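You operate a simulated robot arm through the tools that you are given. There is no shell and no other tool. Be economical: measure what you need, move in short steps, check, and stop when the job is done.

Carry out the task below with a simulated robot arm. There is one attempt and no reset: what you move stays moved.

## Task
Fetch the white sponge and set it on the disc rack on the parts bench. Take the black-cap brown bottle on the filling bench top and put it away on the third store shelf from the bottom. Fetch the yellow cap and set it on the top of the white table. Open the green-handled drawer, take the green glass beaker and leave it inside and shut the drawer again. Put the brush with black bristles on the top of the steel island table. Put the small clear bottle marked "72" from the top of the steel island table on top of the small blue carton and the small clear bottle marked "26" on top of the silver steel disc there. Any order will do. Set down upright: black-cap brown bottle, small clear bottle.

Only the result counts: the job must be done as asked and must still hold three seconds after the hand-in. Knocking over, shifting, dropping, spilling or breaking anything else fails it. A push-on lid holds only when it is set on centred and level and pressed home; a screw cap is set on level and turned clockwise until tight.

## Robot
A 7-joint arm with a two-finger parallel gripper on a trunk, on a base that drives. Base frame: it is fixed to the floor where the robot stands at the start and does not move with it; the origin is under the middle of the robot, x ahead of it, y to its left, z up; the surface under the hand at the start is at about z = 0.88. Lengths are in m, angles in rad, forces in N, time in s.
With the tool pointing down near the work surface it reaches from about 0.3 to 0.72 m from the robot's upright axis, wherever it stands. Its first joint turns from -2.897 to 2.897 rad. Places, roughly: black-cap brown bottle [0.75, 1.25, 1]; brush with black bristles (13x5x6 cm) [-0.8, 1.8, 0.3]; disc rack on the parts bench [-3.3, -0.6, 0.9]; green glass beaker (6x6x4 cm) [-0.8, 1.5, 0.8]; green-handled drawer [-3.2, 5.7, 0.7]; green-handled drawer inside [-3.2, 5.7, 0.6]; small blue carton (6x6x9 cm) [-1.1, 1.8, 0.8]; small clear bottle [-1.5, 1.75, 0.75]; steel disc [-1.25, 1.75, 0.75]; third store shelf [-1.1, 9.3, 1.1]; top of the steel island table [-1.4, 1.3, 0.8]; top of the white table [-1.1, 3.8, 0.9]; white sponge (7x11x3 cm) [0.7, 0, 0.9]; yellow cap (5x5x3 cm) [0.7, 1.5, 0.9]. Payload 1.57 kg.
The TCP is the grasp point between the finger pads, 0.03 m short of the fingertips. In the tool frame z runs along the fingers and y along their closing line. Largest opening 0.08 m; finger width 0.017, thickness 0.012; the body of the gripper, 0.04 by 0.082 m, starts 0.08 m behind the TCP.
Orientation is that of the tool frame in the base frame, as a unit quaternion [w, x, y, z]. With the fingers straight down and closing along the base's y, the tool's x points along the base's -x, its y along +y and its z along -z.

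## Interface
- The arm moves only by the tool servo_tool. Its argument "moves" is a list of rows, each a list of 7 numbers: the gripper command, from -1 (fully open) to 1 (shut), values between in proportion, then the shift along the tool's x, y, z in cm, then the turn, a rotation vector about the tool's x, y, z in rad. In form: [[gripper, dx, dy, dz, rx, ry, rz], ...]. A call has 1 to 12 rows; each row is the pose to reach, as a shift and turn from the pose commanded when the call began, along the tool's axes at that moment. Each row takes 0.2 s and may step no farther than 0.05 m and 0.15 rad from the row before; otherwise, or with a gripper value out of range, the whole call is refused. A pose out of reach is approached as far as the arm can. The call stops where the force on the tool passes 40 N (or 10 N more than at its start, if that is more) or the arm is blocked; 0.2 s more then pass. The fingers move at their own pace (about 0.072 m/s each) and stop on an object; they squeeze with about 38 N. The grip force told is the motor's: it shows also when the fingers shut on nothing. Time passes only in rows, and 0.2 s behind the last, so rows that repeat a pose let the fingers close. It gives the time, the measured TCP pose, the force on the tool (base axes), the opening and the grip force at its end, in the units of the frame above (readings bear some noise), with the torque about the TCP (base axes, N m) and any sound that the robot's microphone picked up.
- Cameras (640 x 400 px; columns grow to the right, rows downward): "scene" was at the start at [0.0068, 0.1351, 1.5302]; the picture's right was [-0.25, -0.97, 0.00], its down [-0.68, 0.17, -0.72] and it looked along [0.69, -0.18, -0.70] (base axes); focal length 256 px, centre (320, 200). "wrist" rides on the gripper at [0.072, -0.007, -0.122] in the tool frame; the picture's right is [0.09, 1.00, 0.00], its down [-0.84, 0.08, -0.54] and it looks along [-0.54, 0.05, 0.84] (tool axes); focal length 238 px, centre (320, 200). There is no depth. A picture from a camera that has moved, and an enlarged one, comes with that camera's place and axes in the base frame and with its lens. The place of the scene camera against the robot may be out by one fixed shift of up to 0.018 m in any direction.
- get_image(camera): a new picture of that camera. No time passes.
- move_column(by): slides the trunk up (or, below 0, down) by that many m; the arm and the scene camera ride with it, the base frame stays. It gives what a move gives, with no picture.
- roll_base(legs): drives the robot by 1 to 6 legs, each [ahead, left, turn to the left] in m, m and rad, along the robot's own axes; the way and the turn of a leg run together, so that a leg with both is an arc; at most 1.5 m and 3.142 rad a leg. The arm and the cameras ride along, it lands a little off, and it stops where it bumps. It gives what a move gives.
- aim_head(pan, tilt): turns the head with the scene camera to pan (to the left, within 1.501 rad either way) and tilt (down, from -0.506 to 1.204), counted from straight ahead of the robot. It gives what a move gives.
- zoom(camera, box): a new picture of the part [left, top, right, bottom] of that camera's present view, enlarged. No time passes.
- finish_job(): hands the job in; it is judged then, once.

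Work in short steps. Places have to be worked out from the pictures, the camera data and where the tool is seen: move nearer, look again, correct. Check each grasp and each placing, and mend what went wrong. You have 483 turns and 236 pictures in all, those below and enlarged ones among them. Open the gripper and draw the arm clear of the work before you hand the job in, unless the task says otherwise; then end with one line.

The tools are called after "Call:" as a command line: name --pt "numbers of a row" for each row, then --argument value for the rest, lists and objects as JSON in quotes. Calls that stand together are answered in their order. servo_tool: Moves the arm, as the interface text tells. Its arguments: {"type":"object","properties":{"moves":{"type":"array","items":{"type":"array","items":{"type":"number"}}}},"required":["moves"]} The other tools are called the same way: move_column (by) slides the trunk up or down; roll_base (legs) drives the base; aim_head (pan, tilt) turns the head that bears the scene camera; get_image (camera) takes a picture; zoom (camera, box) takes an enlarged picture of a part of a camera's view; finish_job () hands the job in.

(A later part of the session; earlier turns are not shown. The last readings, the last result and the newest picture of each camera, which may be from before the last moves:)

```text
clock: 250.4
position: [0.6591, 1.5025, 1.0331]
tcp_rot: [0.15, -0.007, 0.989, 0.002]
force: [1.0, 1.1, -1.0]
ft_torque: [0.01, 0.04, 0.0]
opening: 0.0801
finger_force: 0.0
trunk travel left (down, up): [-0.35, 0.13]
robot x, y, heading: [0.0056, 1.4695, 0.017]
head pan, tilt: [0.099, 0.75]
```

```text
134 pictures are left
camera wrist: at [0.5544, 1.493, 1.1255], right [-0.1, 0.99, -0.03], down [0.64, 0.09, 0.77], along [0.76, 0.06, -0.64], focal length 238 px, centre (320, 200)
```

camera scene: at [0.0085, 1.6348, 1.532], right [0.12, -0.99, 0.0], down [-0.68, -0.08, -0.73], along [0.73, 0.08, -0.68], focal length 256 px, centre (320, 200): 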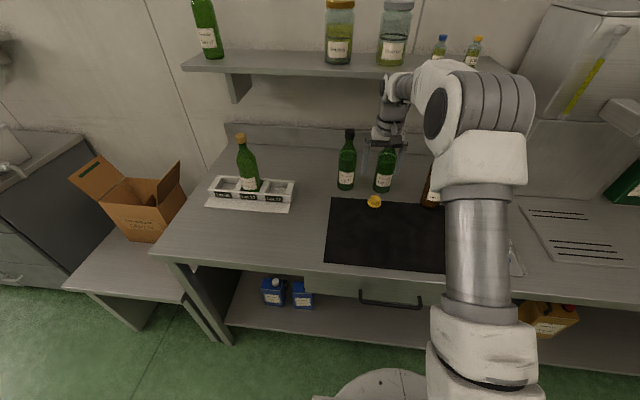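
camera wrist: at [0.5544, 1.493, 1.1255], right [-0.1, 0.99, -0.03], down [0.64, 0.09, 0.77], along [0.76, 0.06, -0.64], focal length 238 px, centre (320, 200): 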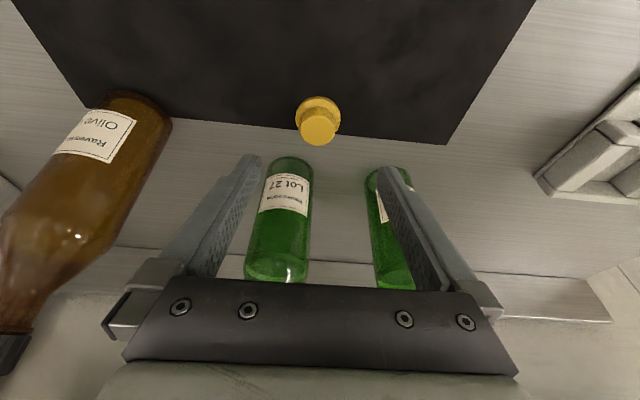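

The cap centre is about (0.689, 1.4985). I'm advancing with a small correction.

Call:
servo_tool --pt "-1 0.2 -0.2 4 0 0 0" --pt "-1 0.5 -0.4 8 0 0 0" --pt "-1 0.5 -0.4 10.5 0 0 0" --pt "-1 0.5 -0.4 11.8 0 0 0" --pt "-1 0.5 -0.4 11.8 0 0 0"

Call:
get_image --camera "wrist"

```text
clock: 251.6
position: [0.689, 1.4974, 0.918]
tcp_rot: [0.15, -0.008, 0.989, 0.001]
force: [-0.2, 0.4, -0.3]
ft_torque: [-0.04, -0.01, -0.01]
opening: 0.0799
finger_force: 0.1
trunk travel left (down, up): [-0.35, 0.13]
robot x, y, heading: [0.0016, 1.4717, 0.012]
head pan, tilt: [0.099, 0.75]
```

```text
133 pictures are left
camera wrist: at [0.584, 1.489, 1.0115], right [-0.1, 0.99, -0.03], down [0.64, 0.09, 0.77], along [0.76, 0.06, -0.64], focal length 238 px, centre (320, 200)
```

wrist: 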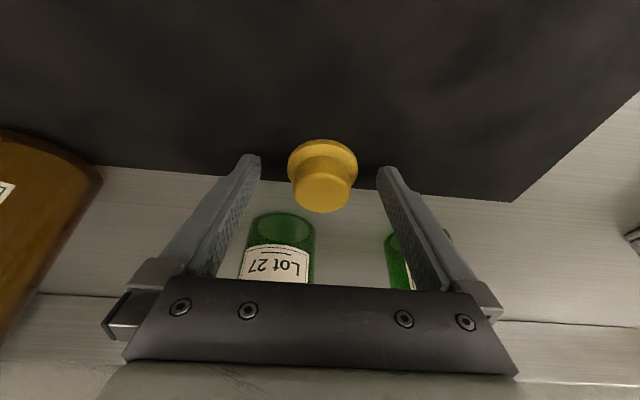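

It's centred. I'm closing and lifting back along the fingers.

Call:
servo_tool --pt "1 0 0 0.4 0 0 0" --pt "1 0 0 0.4 0 0 0" --pt "1 0 0 0.4 0 0 0" --pt "1 0 0 0.4 0 0 0" --pt "1 0 0 0.4 0 0 0" --pt "1 0 0 -3.6 0 0 0" --pt "1 0 0 -8 0 0 0" --pt "1 0 0 -12 0 0 0"

Call:
get_image --camera "wrist"

```text
clock: 253.4
position: [0.6529, 1.4991, 1.0325]
tcp_rot: [0.149, -0.008, 0.989, 0.002]
force: [-0.2, -0.1, 0.0]
ft_torque: [-0.02, 0.02, -0.03]
opening: 0.048
finger_force: 38.2
trunk travel left (down, up): [-0.35, 0.13]
robot x, y, heading: [0.0031, 1.4732, 0.017]
head pan, tilt: [0.099, 0.75]
```

```text
132 pictures are left
camera wrist: at [0.5486, 1.489, 1.1262], right [-0.1, 0.99, -0.03], down [0.64, 0.09, 0.77], along [0.76, 0.06, -0.64], focal length 238 px, centre (320, 200)
```

wrist: 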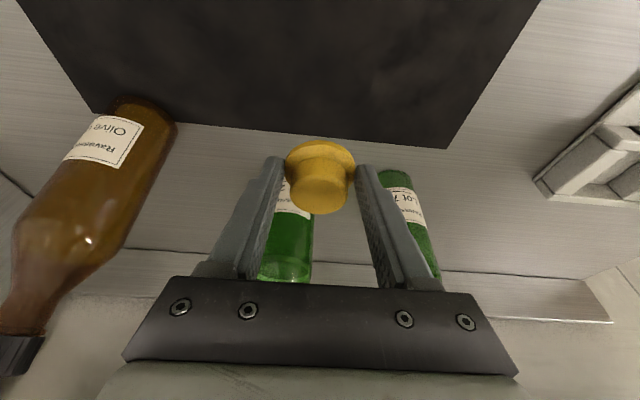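

The cap is held. I'm retracting to the home pose, then driving to the white table.

Call:
servo_tool --pt "1 1 -0.3 -4.5 0 0 0" --pt "1 4 -0.6 -8 0 0.05 0" --pt "1 8 -1 -11 0 0.1 0" --pt "1 12 -1.3 -14 0 0.2 0" --pt "1 16 -1.7 -17 0 0.25 0" --pt "1 20.4 -2 -19.6 0 0.3 0"

Call:
roll_base --legs '[[-0.14, 0, 0], [0, 0, 1.555], [1.0, 0, 0]]'

Call:
aim_head --pan 0.5 --tilt 0.6

Call:
get_image --camera "scene"

```text
refused: row 3 steps farther than a row can; nothing moved
```

```text
clock: 266.5
position: [-0.163, 3.125, 1.0322]
tcp_rot: [-0.105, 0.699, -0.699, -0.106]
force: [-1.0, 0.2, -0.4]
ft_torque: [-0.01, -0.03, 0.04]
opening: 0.0482
finger_force: 37.8
trunk travel left (down, up): [-0.35, 0.13]
robot x, y, heading: [-0.1407, 2.4717, 1.575]
head pan, tilt: [0.099, 0.75]
```

```text
clock: 267.4
position: [-0.1628, 3.125, 1.0315]
tcp_rot: [-0.106, 0.7, -0.699, -0.106]
force: [-0.1, -0.3, -1.0]
ft_torque: [0.01, 0.0, 0.03]
opening: 0.0482
finger_force: 38.0
trunk travel left (down, up): [-0.35, 0.13]
robot x, y, heading: [-0.1453, 2.4742, 1.571]
head pan, tilt: [0.499, 0.6]
```

```text
131 pictures are left
camera scene: at [-0.3192, 2.483, 1.5449], right [0.88, 0.48, 0.0], down [0.27, -0.5, -0.82], along [-0.4, 0.72, -0.57], focal length 256 px, centre (320, 200)
```

scene: 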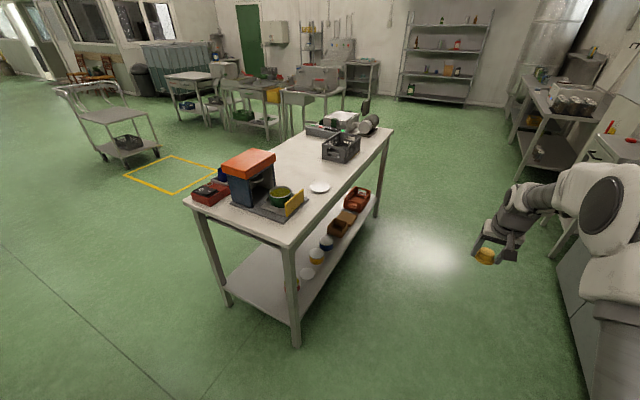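

The arm rows were refused, though the base drove without contact. I'm retracting the arm now, alone.

Call:
servo_tool --pt "1 1 0 -4.5 0 0 0" --pt "1 4 0 -8 0 0.05 0" --pt "1 7.5 0 -10.5 0 0.1 0" --pt "1 11 0 -13 0 0.2 0" --pt "1 14.5 0 -15.5 0 0.25 0" --pt "1 18 0 -18 0 0.3 0" --pt "1 20.4 0 -19.6 0 0.3 0"

```text
clock: 269.0
position: [-0.1627, 2.8698, 1.1602]
tcp_rot: [0.0, 0.708, -0.706, 0.0]
force: [0.1, 0.4, 0.0]
ft_torque: [-0.04, 0.03, 0.03]
opening: 0.0484
finger_force: 38.1
trunk travel left (down, up): [-0.35, 0.13]
robot x, y, heading: [-0.1413, 2.4677, 1.574]
head pan, tilt: [0.499, 0.6]
```

The arm is retracted. I'm driving along the white table's east side and turning to face it.

Call:
roll_base --legs '[[1.12, 0.05, 0], [0, 0, 1.57]]'

Call:
aim_head --pan 0.1 --tilt 0.8

Call:
get_image --camera "scene"

Call:
get_image --camera "wrist"

```text
clock: 281.7
position: [-0.5961, 3.5738, 1.1592]
tcp_rot: [0.0, 1.0, -0.003, 0.0]
force: [-0.3, -0.1, -0.9]
ft_torque: [0.01, -0.02, -0.01]
opening: 0.0479
finger_force: 38.3
trunk travel left (down, up): [-0.35, 0.13]
robot x, y, heading: [-0.1954, 3.5907, 3.138]
head pan, tilt: [0.499, 0.6]
```

```text
clock: 282.6
position: [-0.5967, 3.5744, 1.159]
tcp_rot: [0.0, 1.0, -0.003, 0.0]
force: [-0.3, -0.3, -0.6]
ft_torque: [-0.01, 0.02, -0.03]
opening: 0.048
finger_force: 38.3
trunk travel left (down, up): [-0.35, 0.13]
robot x, y, heading: [-0.1937, 3.5909, 3.136]
head pan, tilt: [0.099, 0.799]
```

```text
130 pictures are left
camera scene: at [-0.1908, 3.4546, 1.528], right [-0.09, 1.0, 0.0], down [0.71, 0.07, -0.7], along [-0.69, -0.07, -0.72], focal length 256 px, centre (320, 200)
```

scene: 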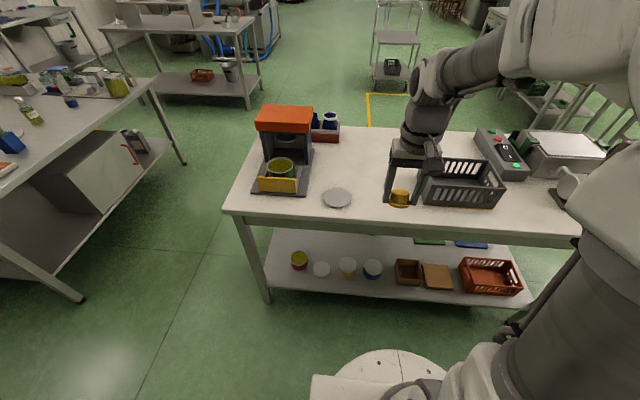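

```text
129 pictures are left
camera wrist: at [-0.525, 3.579, 1.2793], right [0.09, -1.0, 0.0], down [-0.84, -0.07, 0.54], along [-0.54, -0.05, -0.84], focal length 238 px, centre (320, 200)
```

wrist: 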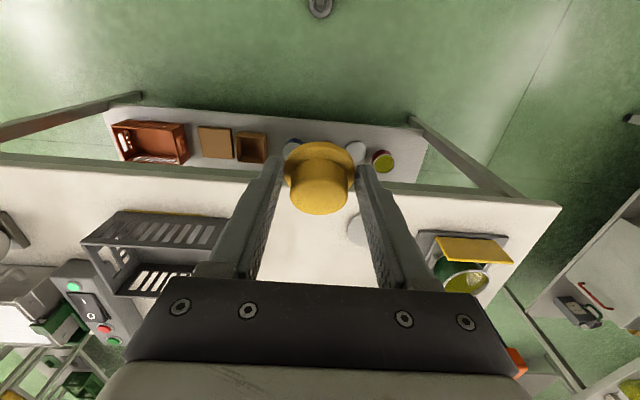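

There's free space between the plate (y 3.45) and the crate (y > 3.75). I'll carry the cap over (-0.86, 3.62), restoring the 0.3 rad tilt so it lies flat.

Call:
servo_tool --pt "1 -4 -0.7 0 0 -0.1 0" --pt "1 -8 -1.4 0 0 -0.2 0" --pt "1 -12 -2.1 1 0 -0.3 0" --pt "1 -16 -2.8 3 0 -0.3 0" --pt "1 -20 -3.5 5.5 0 -0.3 0" --pt "1 -24 -4.2 8 0 -0.3 0" --pt "1 -26.3 -4.6 11.5 0 -0.3 0" --pt "1 -26.3 -4.6 13.9 0 -0.3 0"

Call:
get_image --camera "wrist"

Call:
zoom --camera "scene" --box '[310, 110, 470, 230]'

```text
clock: 284.4
position: [-0.8605, 3.6217, 1.0196]
tcp_rot: [0.0, 0.989, -0.004, -0.149]
force: [0.0, -0.2, -1.2]
ft_torque: [-0.04, -0.01, -0.03]
opening: 0.0479
finger_force: 38.0
trunk travel left (down, up): [-0.35, 0.13]
robot x, y, heading: [-0.2023, 3.5894, 3.136]
head pan, tilt: [0.099, 0.799]
```

```text
128 pictures are left
camera wrist: at [-0.7554, 3.6271, 1.1134], right [0.08, -1.0, -0.03], down [-0.64, -0.07, 0.77], along [-0.76, -0.04, -0.64], focal length 238 px, centre (320, 200)
```

wrist: 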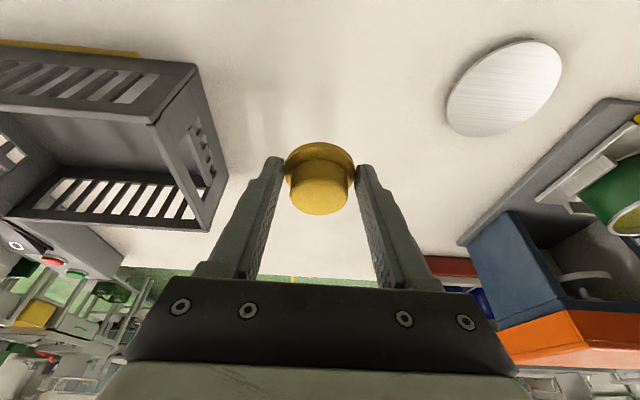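

```text
3.33 times, centred on (390, 170) of scene
camera zoom: at [-0.191, 3.4547, 1.528], right [-0.09, 1.0, 0.0], down [0.71, 0.07, -0.7], along [-0.69, -0.07, -0.72], focal length 854 px, centre (87, 300)
```

zoom: 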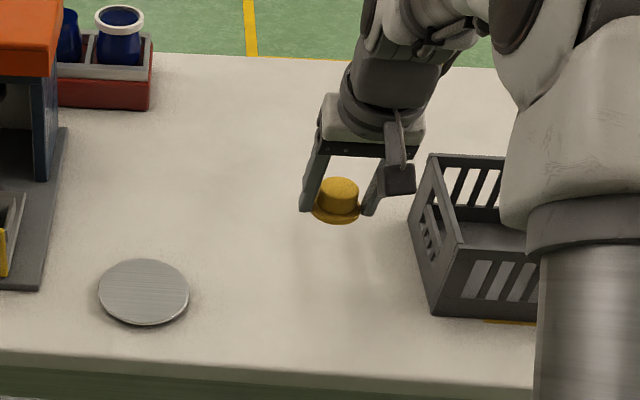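

It's well clear. I'm lowering.

Call:
servo_tool --pt "1 1.2 0 3.8 0 0 0" --pt "1 2.1 0 6.7 0 0 0" --pt "1 2.4 0 7.6 0 0 0" --pt "1 2.55 0 8.2 0 0 0" --pt "1 2.7 0 8.7 0 0 0"

Call:
get_image --camera "wrist"

```text
clock: 285.6
position: [-0.8605, 3.6206, 0.9297]
tcp_rot: [-0.001, 0.989, -0.003, -0.15]
force: [0.5, -0.9, -0.7]
ft_torque: [0.0, -0.03, 0.04]
opening: 0.0479
finger_force: 38.0
trunk travel left (down, up): [-0.35, 0.13]
robot x, y, heading: [-0.1961, 3.5885, 3.138]
head pan, tilt: [0.099, 0.799]
```

```text
126 pictures are left
camera wrist: at [-0.7547, 3.6265, 1.0228], right [0.08, -1.0, -0.03], down [-0.64, -0.07, 0.77], along [-0.76, -0.04, -0.64], focal length 238 px, centre (320, 200)
```

wrist: 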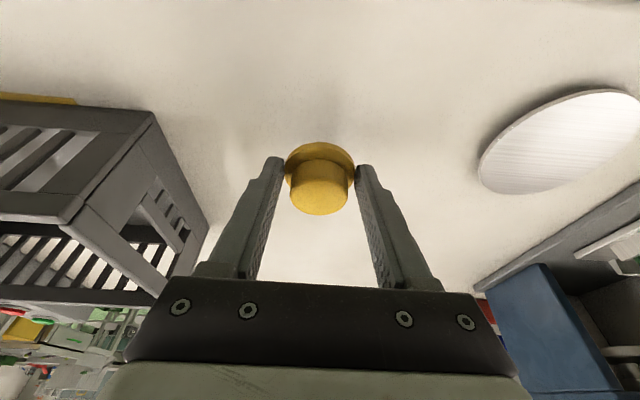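

Call:
servo_tool --pt "1 0.12 0 0.38 0 0 0" --pt "1 0.24 0 0.76 0 0 0" --pt "1 0.36 0 1.15 0 0 0" --pt "1 0.48 0 1.53 0 0 0" --pt "1 0.59 0 1.9 0 0 0" --pt "1 0.71 0 2.3 0 0 0" --pt "1 0.83 0 2.7 0 0 0"

Call:
get_image --camera "wrist"

```text
clock: 287.2
position: [-0.8601, 3.6205, 0.9013]
tcp_rot: [-0.001, 0.989, -0.003, -0.15]
force: [0.3, -0.6, -1.3]
ft_torque: [-0.03, 0.01, 0.0]
opening: 0.0478
finger_force: 37.9
trunk travel left (down, up): [-0.35, 0.13]
robot x, y, heading: [-0.1933, 3.5863, 3.139]
head pan, tilt: [0.099, 0.799]
```

```text
125 pictures are left
camera wrist: at [-0.7553, 3.6262, 0.9947], right [0.08, -1.0, -0.03], down [-0.64, -0.07, 0.77], along [-0.76, -0.04, -0.64], focal length 238 px, centre (320, 200)
```

wrist: 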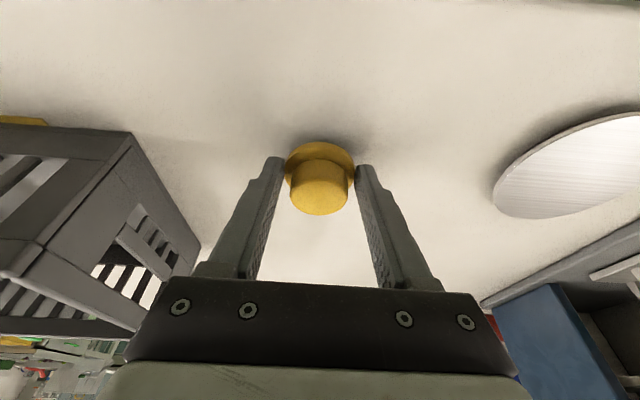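

Shadows show the cap is nearly down, so I'm continuing in small steps.

Call:
servo_tool --pt "1 0.1 0 0.3 0 0 0" --pt "1 0.2 0 0.6 0 0 0" --pt "1 0.28 0 0.9 0 0 0" --pt "1 0.37 0 1.2 0 0 0" --pt "1 0.45 0 1.45 0 0 0" --pt "1 0.53 0 1.7 0 0 0" --pt "1 0.6 0 1.95 0 0 0"

Call:
get_image --camera "wrist"

```text
clock: 288.6
position: [-0.8629, 3.6205, 0.8908]
tcp_rot: [0.0, 0.988, -0.003, -0.157]
force: [2.1, 0.5, 15.0]
ft_torque: [0.03, -0.06, -0.07]
opening: 0.0481
finger_force: 37.9
trunk travel left (down, up): [-0.35, 0.13]
robot x, y, heading: [-0.1971, 3.5886, 3.134]
head pan, tilt: [0.099, 0.799]
stopped in row 6: the force on the tool passed its limit at 43 N (the readings are from after the stop); the commanded pose is now the measured one
```

```text
124 pictures are left
camera wrist: at [-0.7568, 3.6267, 0.9832], right [0.08, -1.0, -0.03], down [-0.63, -0.07, 0.77], along [-0.77, -0.04, -0.63], focal length 238 px, centre (320, 200)
```

wrist: 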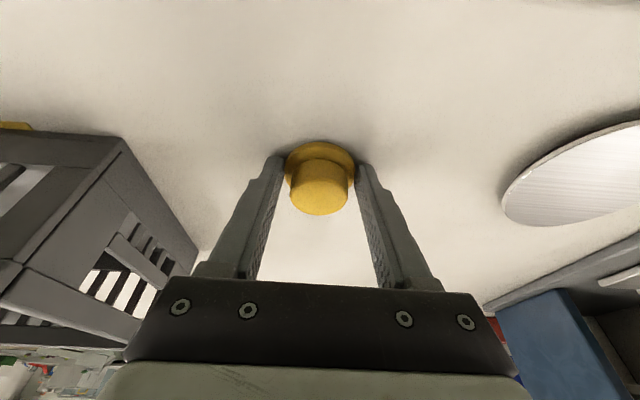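

In contact. I'm releasing, then withdrawing along the fingers.

Call:
servo_tool --pt "1 -0.05 0 -0.15 0 0 0" --pt "-0.4 -0.05 0 -0.15 0 0 0" --pt "-0.8 -0.05 0 -0.15 0 0 0" --pt "-0.8 -0.05 0 -0.15 0 0 0" --pt "-0.8 0 0 -4 0 0 0" --pt "-0.8 0 0 -8 0 0 0" --pt "-0.8 0 0 -12 0 0 0" --pt "-0.8 1 0 -16 0 0 0"

Call:
get_image --camera "wrist"

```text
clock: 290.4
position: [-0.8038, 3.6213, 1.038]
tcp_rot: [0.0, 0.988, -0.003, -0.153]
force: [0.1, -0.5, 0.2]
ft_torque: [0.0, -0.04, 0.01]
opening: 0.0719
finger_force: 0.1
trunk travel left (down, up): [-0.35, 0.13]
robot x, y, heading: [-0.1984, 3.5912, 3.136]
head pan, tilt: [0.099, 0.799]
```

```text
123 pictures are left
camera wrist: at [-0.6975, 3.6263, 1.1305], right [0.08, -1.0, -0.03], down [-0.63, -0.07, 0.77], along [-0.77, -0.05, -0.64], focal length 238 px, centre (320, 200)
```

wrist: 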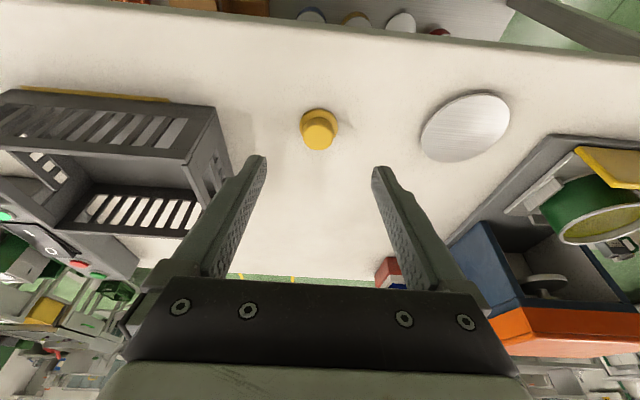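

The cap sits on the white table. I'm retracting and heading back to the filling bench for the brown bottle.

Call:
servo_tool --pt "-1 2 0.5 -3.5 0 0.05 0" --pt "-1 5 1 -6.5 0 0.1 0" --pt "-1 8 1.5 -9.5 0 0.15 0" --pt "-1 11 2 -12.5 0 0.2 0" --pt "-1 14 2.5 -15.5 0 0.25 0" --pt "-1 15.9 3 -17.7 0 0.31 0"

```text
clock: 291.8
position: [-0.5982, 3.5904, 1.1574]
tcp_rot: [0.0, 1.0, -0.003, 0.002]
force: [-0.4, -0.5, -0.2]
ft_torque: [0.02, 0.01, 0.01]
opening: 0.0801
finger_force: 0.1
trunk travel left (down, up): [-0.35, 0.13]
robot x, y, heading: [-0.1988, 3.5875, 3.137]
head pan, tilt: [0.099, 0.799]
```

Call:
roll_base --legs '[[0, 0, 1.576], [1.2, 0.06, 0], [1.1, 0, 0], [0, 0, 1.57]]'

Call:
aim_head --pan 0.1 --tilt 0.7

Call:
get_image --camera "scene"

```text
clock: 317.3
position: [0.268, 1.2783, 1.1571]
tcp_rot: [-0.001, 0.002, 1.0, 0.0]
force: [-0.2, 0.6, 0.4]
ft_torque: [-0.02, -0.03, -0.02]
opening: 0.0799
finger_force: 0.1
trunk travel left (down, up): [-0.35, 0.13]
robot x, y, heading: [-0.1373, 1.2786, -0.003]
head pan, tilt: [0.099, 0.799]
```

```text
clock: 317.9
position: [0.2671, 1.2791, 1.1573]
tcp_rot: [-0.001, 0.002, 1.0, 0.0]
force: [-0.5, -0.3, 0.4]
ft_torque: [-0.05, 0.01, 0.02]
opening: 0.0797
finger_force: 0.1
trunk travel left (down, up): [-0.35, 0.13]
robot x, y, heading: [-0.133, 1.281, 0.002]
head pan, tilt: [0.099, 0.7]
```

```text
122 pictures are left
camera scene: at [-0.1233, 1.4438, 1.5362], right [0.1, -1.0, 0.0], down [-0.64, -0.06, -0.76], along [0.76, 0.07, -0.64], focal length 256 px, centre (320, 200)
```

scene: 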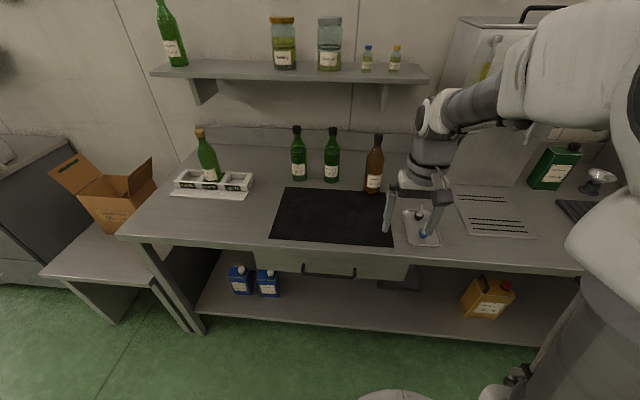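

The brown bottle stands near (0.74, 1.305), about 0.25 tall. I'm zooming to check its diameter.

Call:
zoom --camera "scene" --box '[320, 120, 440, 210]'

```text
4.44 times, centred on (380, 165) of scene
camera zoom: at [-0.1233, 1.4438, 1.5362], right [0.1, -1.0, 0.0], down [-0.64, -0.06, -0.76], along [0.76, 0.07, -0.64], focal length 1139 px, centre (53, 356)
```

zoom: 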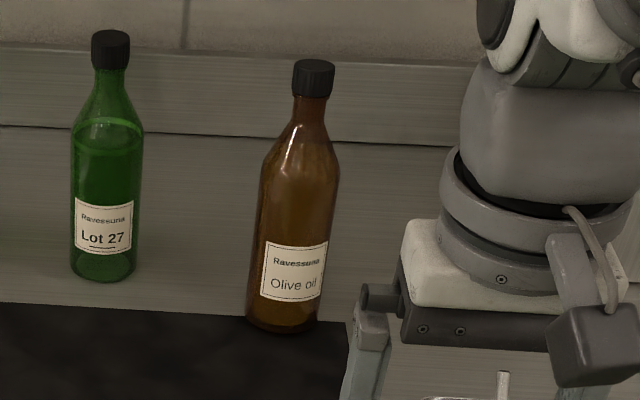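

The body is about 7 cm wide and the neck about 3 cm, so I'll grip the neck just below the cap with the hand tilted 1.0 rad, which also suits the shelf. I'm driving closer and going to a pre-grasp.

Call:
roll_base --legs '[[0.13, 0, 0]]'

Call:
servo_tool --pt "-1 -2 0.3 0 0 -0.125 0" --pt "-1 -5 0.7 0 0 -0.25 0" --pt "-1 -8 1.1 0 0 -0.375 0" --pt "-1 -11 1.4 0 0 -0.5 0" --pt "-1 -14 1.8 0.3 0 -0.625 0" --pt "-1 -17 2.2 0.6 0 -0.75 0" --pt "-1 -20 2.5 0.9 0 -0.875 0" --pt "-1 -23 2.8 1.2 0 -1.0 0" --pt "-1 -23 2.8 1.2 0 -1.0 0"

Call:
get_image --camera "wrist"

```text
clock: 319.4
position: [0.3955, 1.2793, 1.1569]
tcp_rot: [-0.001, 0.001, 1.0, 0.0]
force: [0.0, 0.8, 0.1]
ft_torque: [0.04, -0.04, -0.01]
opening: 0.08
finger_force: 0.0
trunk travel left (down, up): [-0.35, 0.13]
robot x, y, heading: [-0.0062, 1.2821, 0.002]
head pan, tilt: [0.099, 0.7]
```

```text
clock: 321.4
position: [0.6262, 1.3077, 1.144]
tcp_rot: [0.48, 0.002, 0.877, -0.002]
force: [0.1, 0.7, -1.1]
ft_torque: [0.0, -0.02, 0.03]
opening: 0.0799
finger_force: 0.0
trunk travel left (down, up): [-0.35, 0.13]
robot x, y, heading: [-0.0077, 1.2804, 0.004]
head pan, tilt: [0.099, 0.7]
```

```text
120 pictures are left
camera wrist: at [0.4838, 1.3005, 1.1492], right [-0.05, 1.0, -0.08], down [0.0, 0.08, 1.0], along [1.0, 0.05, 0.0], focal length 238 px, centre (320, 200)
```

wrist: 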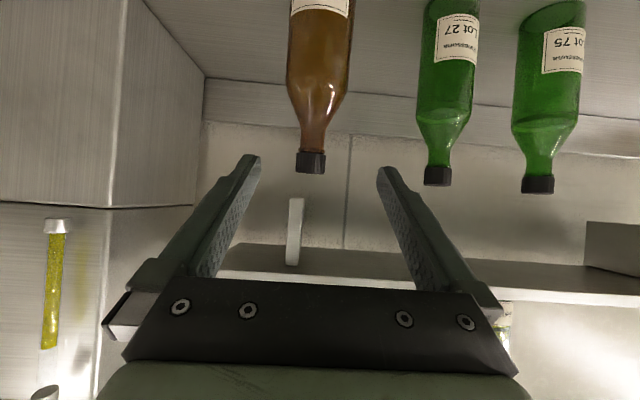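

The bottle axis is at about (0.742, 1.30), with the neck at z ≈ 1.07–1.095. I'm advancing 13 cm to straddle the neck.

Call:
servo_tool --pt "-1 0 -0.5 4 0 0 0" --pt "-1 -0.3 -0.8 8 0 0 0" --pt "-1 -0.7 -0.8 11.5 0 0 0" --pt "-1 -0.7 -0.8 13.3 0 0 0" --pt "-1 -0.7 -0.8 13.3 0 0 0"

Call:
get_image --camera "wrist"

Call:
zoom --camera "scene" --box '[330, 100, 490, 230]'

```text
clock: 322.6
position: [0.7412, 1.2977, 1.0787]
tcp_rot: [0.479, 0.001, 0.878, -0.001]
force: [0.0, 0.4, -0.5]
ft_torque: [0.04, -0.04, 0.02]
opening: 0.0799
finger_force: 0.1
trunk travel left (down, up): [-0.35, 0.13]
robot x, y, heading: [-0.0096, 1.2809, -0.002]
head pan, tilt: [0.099, 0.7]
```

```text
119 pictures are left
camera wrist: at [0.5998, 1.2913, 1.0829], right [-0.05, 1.0, -0.08], down [0.0, 0.08, 1.0], along [1.0, 0.05, 0.0], focal length 238 px, centre (320, 200)
```

wrist: 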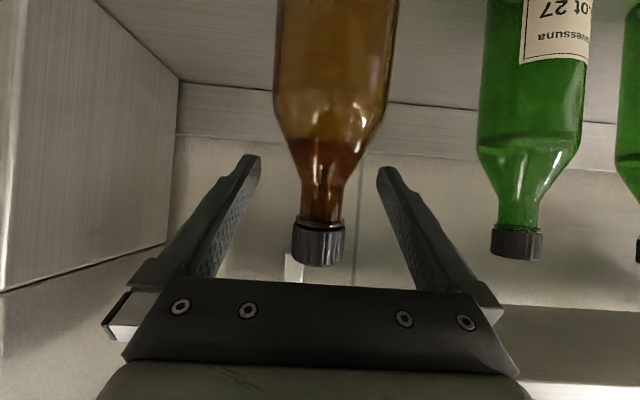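

```text
3.08 times, centred on (410, 165) of scene
camera zoom: at [0.0052, 1.4436, 1.5363], right [0.1, -1.0, 0.0], down [-0.64, -0.06, -0.76], along [0.76, 0.07, -0.64], focal length 789 px, centre (43, 308)
```

zoom: 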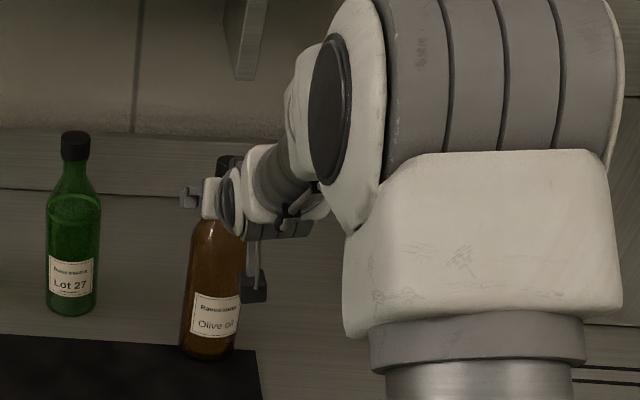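

The neck is centred at the grasp point. I'm closing.

Call:
servo_tool --pt "0 -0.3 0 -0.2 0 0 0" --pt "1 -0.3 0 -0.2 0 0 0" --pt "1 -0.3 0 -0.2 0 0 0" --pt "1 -0.3 0 -0.2 0 0 0" --pt "1 -0.3 0 -0.2 0 0 0" --pt "1 -0.3 0 -0.2 0 0 0"

Call:
get_image --camera "wrist"

```text
clock: 324.0
position: [0.7409, 1.2997, 1.0849]
tcp_rot: [0.481, 0.002, 0.877, -0.001]
force: [5.0, 4.9, 9.4]
ft_torque: [0.62, -0.72, 0.02]
opening: 0.0323
finger_force: 37.8
trunk travel left (down, up): [-0.35, 0.13]
robot x, y, heading: [-0.008, 1.2824, 0.001]
head pan, tilt: [0.099, 0.7]
```

```text
117 pictures are left
camera wrist: at [0.6, 1.2924, 1.0881], right [-0.05, 1.0, -0.08], down [-0.01, 0.08, 1.0], along [1.0, 0.05, 0.0], focal length 238 px, centre (320, 200)
```

wrist: 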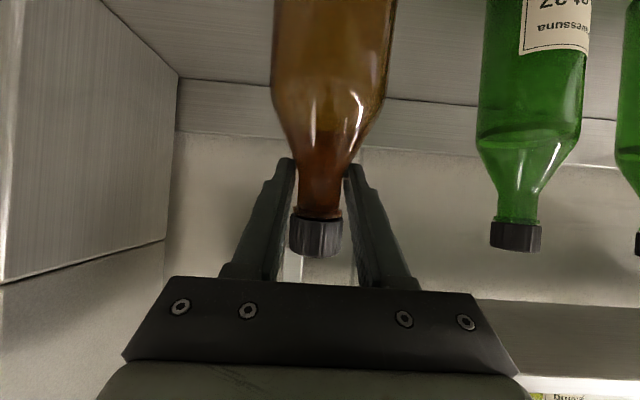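

Gripped at 32 mm under the cap. I'm lifting straight up.

Call:
servo_tool --pt "1 -1.7 0 -1.1 0 0 0" --pt "1 -3.4 0 -2.2 0 0 0" --pt "1 -5.9 0 -3.8 0 0 0" --pt "1 -8.4 0 -5.4 0 0 0" --pt "1 -8.4 0 -5.4 0 0 0"

Call:
get_image --camera "scene"

Call:
get_image --camera "wrist"

```text
clock: 325.2
position: [0.7411, 1.2985, 1.1806]
tcp_rot: [0.478, 0.001, 0.878, 0.0]
force: [0.7, -0.1, -7.2]
ft_torque: [-0.02, -0.03, -0.03]
opening: 0.0321
finger_force: 37.9
trunk travel left (down, up): [-0.35, 0.13]
robot x, y, heading: [-0.0061, 1.2838, -0.004]
head pan, tilt: [0.099, 0.7]
```

```text
116 pictures are left
camera scene: at [0.0059, 1.4436, 1.5362], right [0.1, -1.0, 0.0], down [-0.64, -0.06, -0.76], along [0.76, 0.07, -0.64], focal length 256 px, centre (320, 200)
```

scene: 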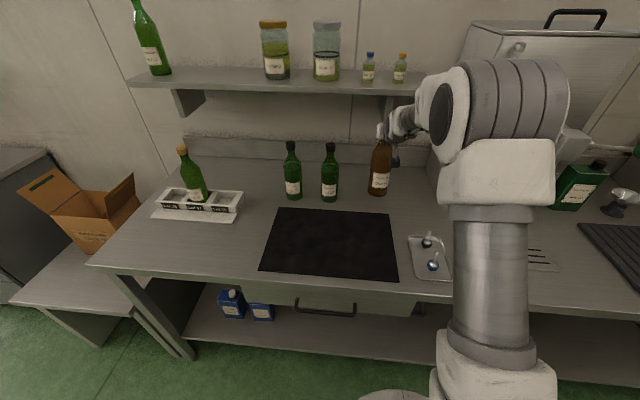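

```text
115 pictures are left
camera wrist: at [0.5995, 1.2917, 1.1859], right [-0.05, 1.0, -0.08], down [0.0, 0.08, 1.0], along [1.0, 0.05, 0.0], focal length 238 px, centre (320, 200)
```

wrist: 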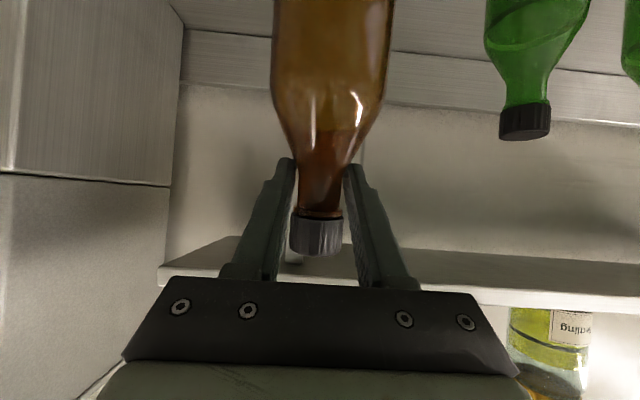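

The bottle is hanging upright (0.7 kg). I'm drawing it back toward the robot.

Call:
servo_tool --pt "1 2.3 0 -3.5 0 0 0" --pt "1 4.6 0 -7 0 0 0" --pt "1 6.9 0 -10.5 0 0 0" --pt "1 9.2 0 -14 0 0 0" --pt "1 11.5 0 -17.5 0 0 0" --pt "1 13.8 0 -21 0 0 0" --pt "1 15.7 0 -24.4 0 0 0"

```text
clock: 326.8
position: [0.4509, 1.2981, 1.1825]
tcp_rot: [0.479, 0.001, 0.878, 0.0]
force: [0.8, 0.0, -7.4]
ft_torque: [0.01, -0.06, 0.0]
opening: 0.0324
finger_force: 38.3
trunk travel left (down, up): [-0.35, 0.13]
robot x, y, heading: [-0.0035, 1.2777, -0.003]
head pan, tilt: [0.099, 0.7]
```

I'm backing off, turning left and driving up the main aisle.

Call:
roll_base --legs '[[-0.14, 0, 0], [0, 0, 1.573], [1.2, 0, 0], [1.2, 0, 0], [1.2, 0, 0]]'

Call:
aim_head --pan 0.2 --tilt 0.35

Call:
get_image --camera "scene"

```text
clock: 356.7
position: [-0.1822, 5.3515, 1.1818]
tcp_rot: [0.339, -0.62, 0.622, 0.338]
force: [0.4, 0.3, -8.5]
ft_torque: [0.05, 0.0, -0.01]
opening: 0.0319
finger_force: 37.9
trunk travel left (down, up): [-0.35, 0.13]
robot x, y, heading: [-0.1647, 4.8923, 1.574]
head pan, tilt: [0.099, 0.7]
```

```text
clock: 357.5
position: [-0.1821, 5.3523, 1.1822]
tcp_rot: [0.339, -0.62, 0.622, 0.338]
force: [-0.2, 0.3, -8.7]
ft_torque: [0.04, 0.04, 0.01]
opening: 0.0323
finger_force: 37.6
trunk travel left (down, up): [-0.35, 0.13]
robot x, y, heading: [-0.1659, 4.8903, 1.568]
head pan, tilt: [0.201, 0.351]
```

```text
114 pictures are left
camera scene: at [-0.3155, 4.9203, 1.5675], right [0.98, 0.2, 0.0], down [0.07, -0.34, -0.94], along [-0.19, 0.92, -0.34], focal length 256 px, centre (320, 200)
```

scene: 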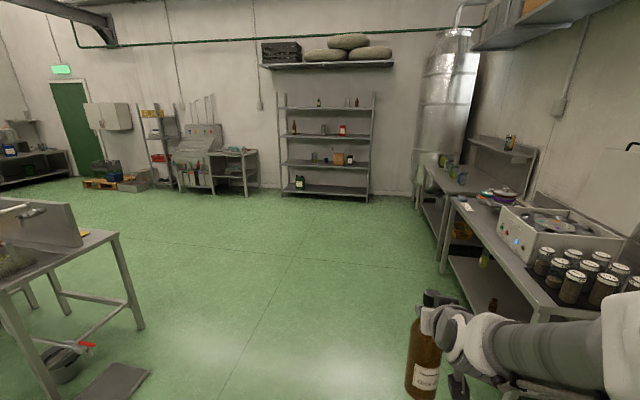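

The store shelf is ahead: the third level is at z ≈ 1.1, centred at x ≈ -1.1. I'm driving there.

Call:
roll_base --legs '[[1.2, 0.3, 0], [1.2, 0.6, 0], [0.6, 0, 0]]'

Call:
aim_head --pan 0.1 --tilt 0.25

Call:
get_image --camera "scene"

```text
clock: 377.3
position: [-1.0973, 8.3583, 1.181]
tcp_rot: [-0.337, 0.623, -0.62, -0.339]
force: [-0.3, -0.1, -8.5]
ft_torque: [0.03, 0.03, -0.01]
opening: 0.0321
finger_force: 38.7
trunk travel left (down, up): [-0.35, 0.13]
robot x, y, heading: [-1.0749, 7.9006, 1.577]
head pan, tilt: [0.201, 0.351]
```

```text
clock: 378.0
position: [-1.0956, 8.359, 1.182]
tcp_rot: [-0.337, 0.622, -0.619, -0.34]
force: [0.1, -0.2, -7.8]
ft_torque: [0.06, 0.0, -0.01]
opening: 0.0318
finger_force: 38.0
trunk travel left (down, up): [-0.35, 0.13]
robot x, y, heading: [-1.0723, 7.9033, 1.578]
head pan, tilt: [0.099, 0.25]
```

```text
113 pictures are left
camera scene: at [-1.2174, 7.9285, 1.577], right [0.99, 0.1, 0.0], down [0.03, -0.25, -0.97], along [-0.1, 0.96, -0.25], focal length 256 px, centre (320, 200)
```

scene: 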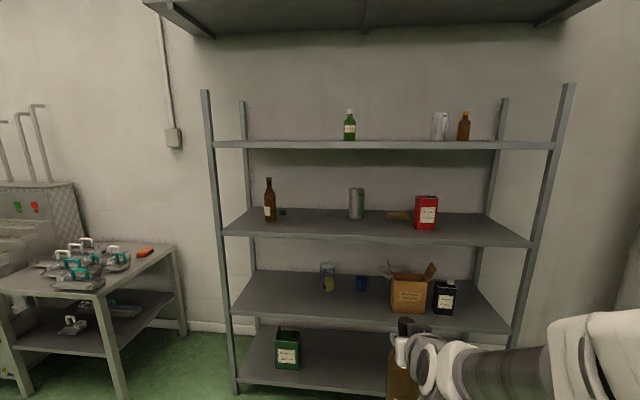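

The third shelf (z ≈ 1.1) has a free gap between the brown bottle (x -1.64) and the can (x -1.16). I'll raise the trunk and drive to x ≈ -1.36, y ≈ 8.45.

Call:
move_column --by 0.13

Call:
roll_base --legs '[[0.55, 0.29, 0]]'

Call:
aim_head --pan 0.0 --tilt 0.4

Call:
get_image --camera "scene"

Call:
get_image --camera "wrist"

```text
clock: 379.6
position: [-1.0959, 8.3578, 1.3117]
tcp_rot: [-0.338, 0.622, -0.62, -0.338]
force: [-0.1, -0.1, -7.9]
ft_torque: [0.02, 0.0, 0.01]
opening: 0.0318
finger_force: 37.7
trunk travel left (down, up): [-0.48, 0.0]
robot x, y, heading: [-1.0744, 7.899, 1.576]
head pan, tilt: [0.099, 0.25]
```

```text
clock: 383.7
position: [-1.3912, 8.9105, 1.3116]
tcp_rot: [-0.337, 0.623, -0.619, -0.34]
force: [0.2, 0.5, -8.7]
ft_torque: [0.01, 0.01, 0.0]
opening: 0.0319
finger_force: 38.2
trunk travel left (down, up): [-0.48, 0.0]
robot x, y, heading: [-1.3699, 8.452, 1.577]
head pan, tilt: [0.099, 0.25]
```

```text
clock: 384.4
position: [-1.3905, 8.9098, 1.3122]
tcp_rot: [-0.336, 0.623, -0.619, -0.339]
force: [-0.1, 0.3, -8.0]
ft_torque: [0.08, 0.06, 0.05]
opening: 0.032
finger_force: 38.4
trunk travel left (down, up): [-0.48, 0.0]
robot x, y, heading: [-1.3641, 8.4512, 1.576]
head pan, tilt: [0.0, 0.4]
```

```text
112 pictures are left
camera scene: at [-1.5005, 8.4798, 1.6931], right [1.0, 0.01, 0.0], down [0.0, -0.39, -0.92], along [-0.01, 0.92, -0.39], focal length 256 px, centre (320, 200)
```

scene: 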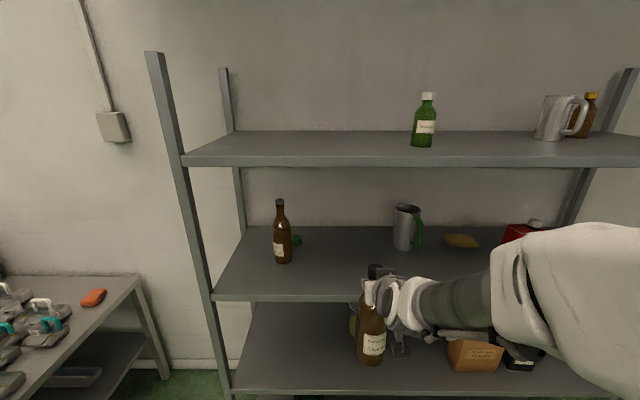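

```text
111 pictures are left
camera wrist: at [-1.3828, 8.7681, 1.3158], right [-1.0, -0.06, -0.08], down [-0.08, 0.0, 1.0], along [-0.06, 1.0, 0.0], focal length 238 px, centre (320, 200)
```

wrist: 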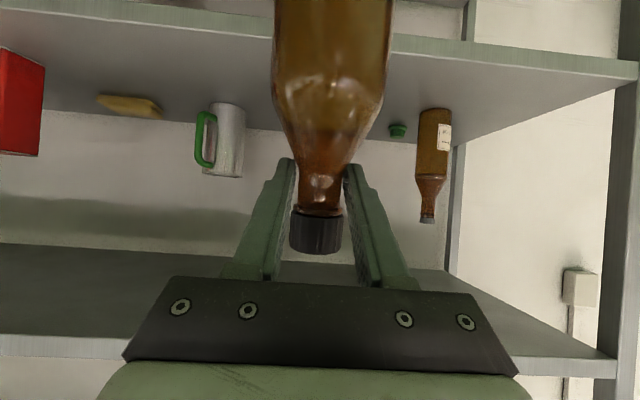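

The shelf surface is at z ≈ 1.114 and its front edge at y ≈ 9.08. I'll raise 4 cm, then move in to y ≈ 9.155.

Call:
servo_tool --pt "1 -1.7 0 -1.1 0 0 0" --pt "1 -3.4 0 -2.2 0 0 0" --pt "1 -5.8 0 1.6 0 0 0" --pt "1 -8.2 0 5.4 0 0 0" --pt "1 -10.6 0 9.2 0 0 0" --pt "1 -13 0 13 0 0 0" --pt "1 -15 0 16.1 0 0 0" --pt "1 -16.6 0 18.4 0 0 0" --pt "1 -16.6 0 18.4 0 0 0"

Call:
get_image --camera "scene"

Call:
get_image --camera "wrist"

```text
clock: 386.4
position: [-1.3924, 9.155, 1.3531]
tcp_rot: [-0.337, 0.623, -0.619, -0.339]
force: [0.3, -0.5, -7.8]
ft_torque: [0.03, 0.01, -0.02]
opening: 0.0318
finger_force: 38.4
trunk travel left (down, up): [-0.48, 0.0]
robot x, y, heading: [-1.367, 8.4513, 1.58]
head pan, tilt: [0.0, 0.4]
```

```text
110 pictures are left
camera scene: at [-1.5004, 8.48, 1.6931], right [1.0, 0.01, 0.0], down [0.0, -0.39, -0.92], along [-0.01, 0.92, -0.39], focal length 256 px, centre (320, 200)
```

scene: 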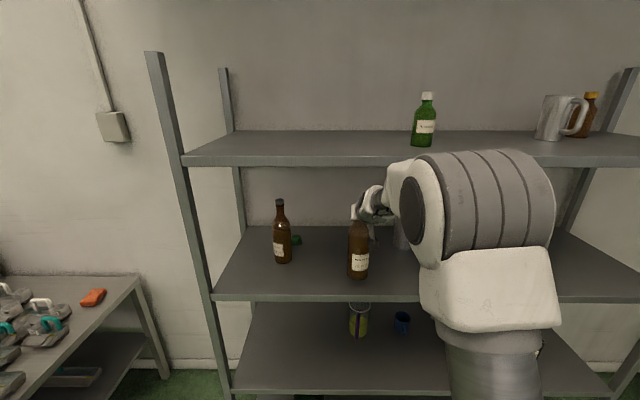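

```text
109 pictures are left
camera wrist: at [-1.3844, 9.0128, 1.3559], right [-1.0, -0.06, -0.08], down [-0.08, 0.0, 1.0], along [-0.06, 1.0, 0.0], focal length 238 px, centre (320, 200)
```

wrist: 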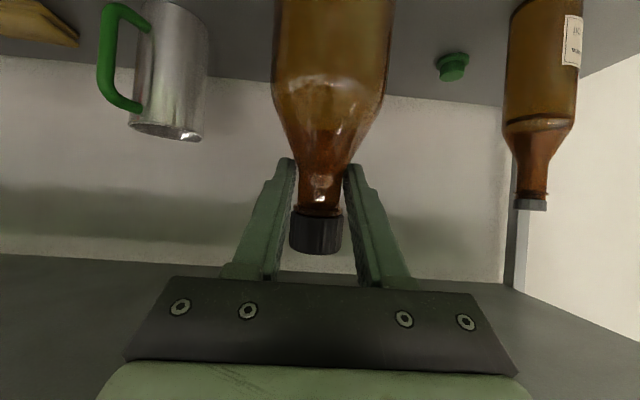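

It's inside the shelf with clearance. I'm lowering slowly.

Call:
servo_tool --pt "1 1.0 0 0.65 0 0 0" --pt "1 1.85 0 1.2 0 0 0" --pt "1 2.2 0 1.4 0 0 0" --pt "1 2.45 0 1.57 0 0 0" --pt "1 2.7 0 1.73 0 0 0"

Call:
zoom --camera "scene" --box '[290, 170, 430, 310]'

```text
clock: 387.6
position: [-1.3915, 9.1547, 1.3182]
tcp_rot: [-0.337, 0.623, -0.619, -0.339]
force: [1.0, -0.2, -8.2]
ft_torque: [0.07, 0.0, 0.0]
opening: 0.032
finger_force: 37.7
trunk travel left (down, up): [-0.48, 0.0]
robot x, y, heading: [-1.367, 8.4531, 1.573]
head pan, tilt: [0.0, 0.4]
```

```text
2.86 times, centred on (360, 240) of scene
camera zoom: at [-1.5005, 8.4802, 1.6931], right [1.0, 0.01, 0.0], down [0.0, -0.39, -0.92], along [-0.01, 0.92, -0.39], focal length 732 px, centre (206, 86)
```

zoom: 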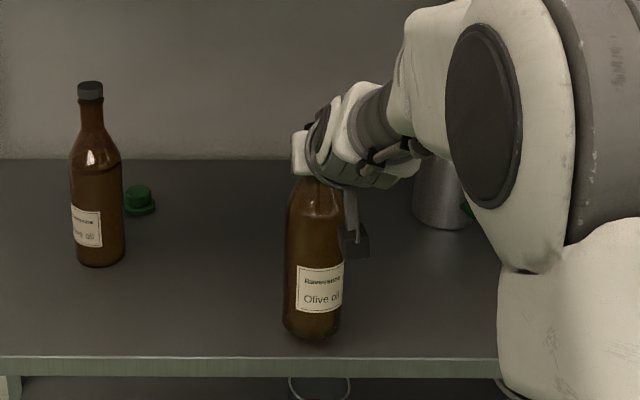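

Call:
servo_tool --pt "1 0.3 0 0.2 0 0 0" --pt "1 0.6 0 0.4 0 0 0" --pt "1 0.85 0 0.55 0 0 0" --pt "1 1.1 0 0.7 0 0 0" --pt "1 1.35 0 0.86 0 0 0"

Call:
zoom --camera "scene" --box '[290, 170, 430, 310]'

```text
clock: 388.8
position: [-1.3918, 9.1553, 1.3058]
tcp_rot: [-0.339, 0.621, -0.619, -0.34]
force: [-0.4, -2.4, 1.7]
ft_torque: [-0.32, -0.03, 0.0]
opening: 0.0321
finger_force: 38.0
trunk travel left (down, up): [-0.48, 0.0]
robot x, y, heading: [-1.3681, 8.4533, 1.576]
head pan, tilt: [0.0, 0.4]
```

```text
2.86 times, centred on (360, 240) of scene
camera zoom: at [-1.5004, 8.4787, 1.6933], right [1.0, 0.01, 0.0], down [0.0, -0.39, -0.92], along [-0.01, 0.92, -0.39], focal length 732 px, centre (206, 86)
```

zoom: 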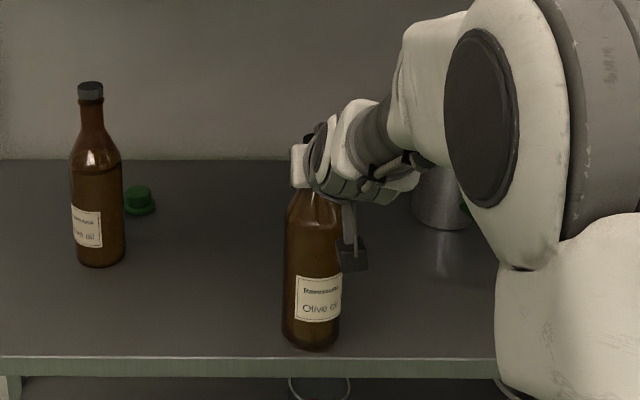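

It's touching down only 1.4 cm from the shelf edge. I'll lift 1.2 cm, move 2.5 cm deeper and lower again.

Call:
servo_tool --pt "1 -1.1 0 -0.7 0 0 0" --pt "1 -1.1 0 -0.7 0 0 0" --pt "1 -1.8 0 0.35 0 0 0" --pt "1 -2.45 0 1.4 0 0 0" --pt "1 -2.45 0 1.4 0 0 0" --pt "1 -2.0 0 1.7 0 0 0" --pt "1 -1.6 0 1.95 0 0 0" --pt "1 -1.35 0 2.1 0 0 0" --pt "1 -1.25 0 2.16 0 0 0"

Call:
zoom --camera "scene" --box '[290, 170, 430, 310]'

```text
clock: 390.8
position: [-1.3922, 9.1774, 1.3042]
tcp_rot: [-0.339, 0.622, -0.619, -0.341]
force: [0.0, -4.1, 8.7]
ft_torque: [-0.51, -0.02, -0.04]
opening: 0.0319
finger_force: 37.9
trunk travel left (down, up): [-0.48, 0.0]
robot x, y, heading: [-1.368, 8.4525, 1.579]
head pan, tilt: [0.0, 0.4]
```

```text
2.86 times, centred on (360, 240) of scene
camera zoom: at [-1.5005, 8.4777, 1.6934], right [1.0, 0.01, 0.0], down [0.0, -0.39, -0.92], along [-0.01, 0.92, -0.39], focal length 732 px, centre (206, 86)
```

zoom: 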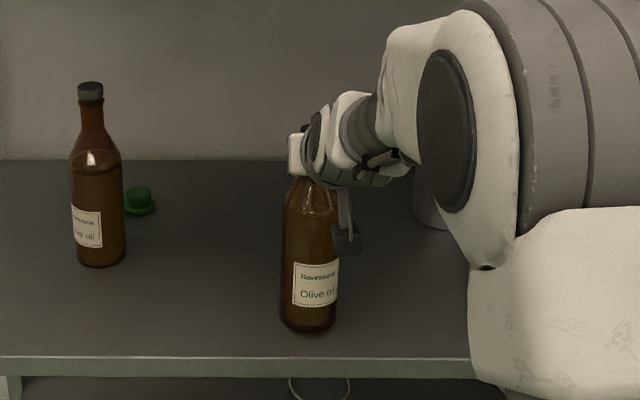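

It's well inside now. I'm opening and withdrawing along the fingers.

Call:
servo_tool --pt "1 -0.15 0 -0.1 0 0 0" --pt "0.6 -0.15 0 -0.1 0 0 0" --pt "-0.2 -0.15 0 -0.1 0 0 0" --pt "-1 -0.15 0 -0.1 0 0 0" --pt "-1 -0.15 0 -0.1 0 0 0" --pt "-1 -0.15 0 -0.1 0 0 0" --pt "-1 0.5 0 -2 0 0 0" --pt "-1 2 0 -5 0 0 0" --pt "-1 4 0 -9 0 0 0" --pt "-1 6.5 0 -13 0 0 0" --pt "-1 9 0 -17 0 0 0"

Call:
get_image --camera "wrist"

Call:
get_image --camera "scene"

```text
clock: 393.2
position: [-1.3926, 8.9862, 1.319]
tcp_rot: [-0.337, 0.623, -0.619, -0.34]
force: [0.2, -0.2, -0.3]
ft_torque: [-0.01, -0.02, 0.03]
opening: 0.0797
finger_force: 0.1
trunk travel left (down, up): [-0.48, 0.0]
robot x, y, heading: [-1.3689, 8.4552, 1.581]
head pan, tilt: [0.0, 0.4]
```

```text
105 pictures are left
camera wrist: at [-1.3842, 8.8443, 1.3226], right [-1.0, -0.06, -0.08], down [-0.08, 0.0, 1.0], along [-0.06, 1.0, 0.0], focal length 238 px, centre (320, 200)
```

wrist: 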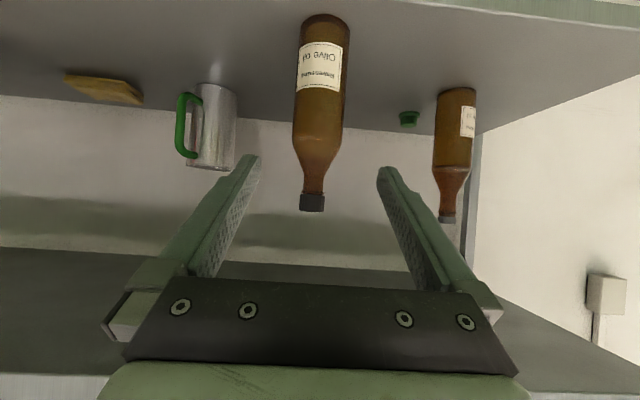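

```text
104 pictures are left
camera scene: at [-1.5003, 8.4785, 1.6931], right [1.0, 0.01, 0.0], down [0.0, -0.39, -0.92], along [-0.01, 0.92, -0.39], focal length 256 px, centre (320, 200)
```

scene: 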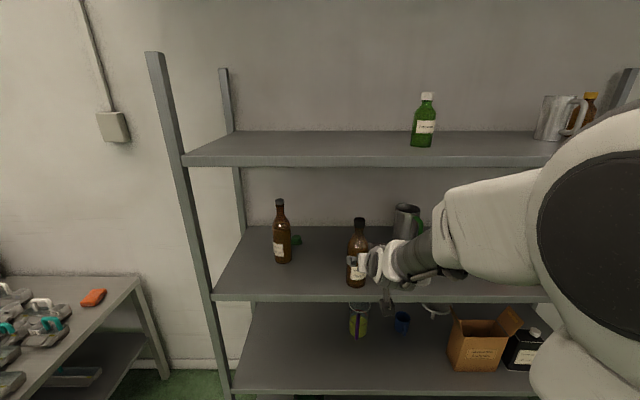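

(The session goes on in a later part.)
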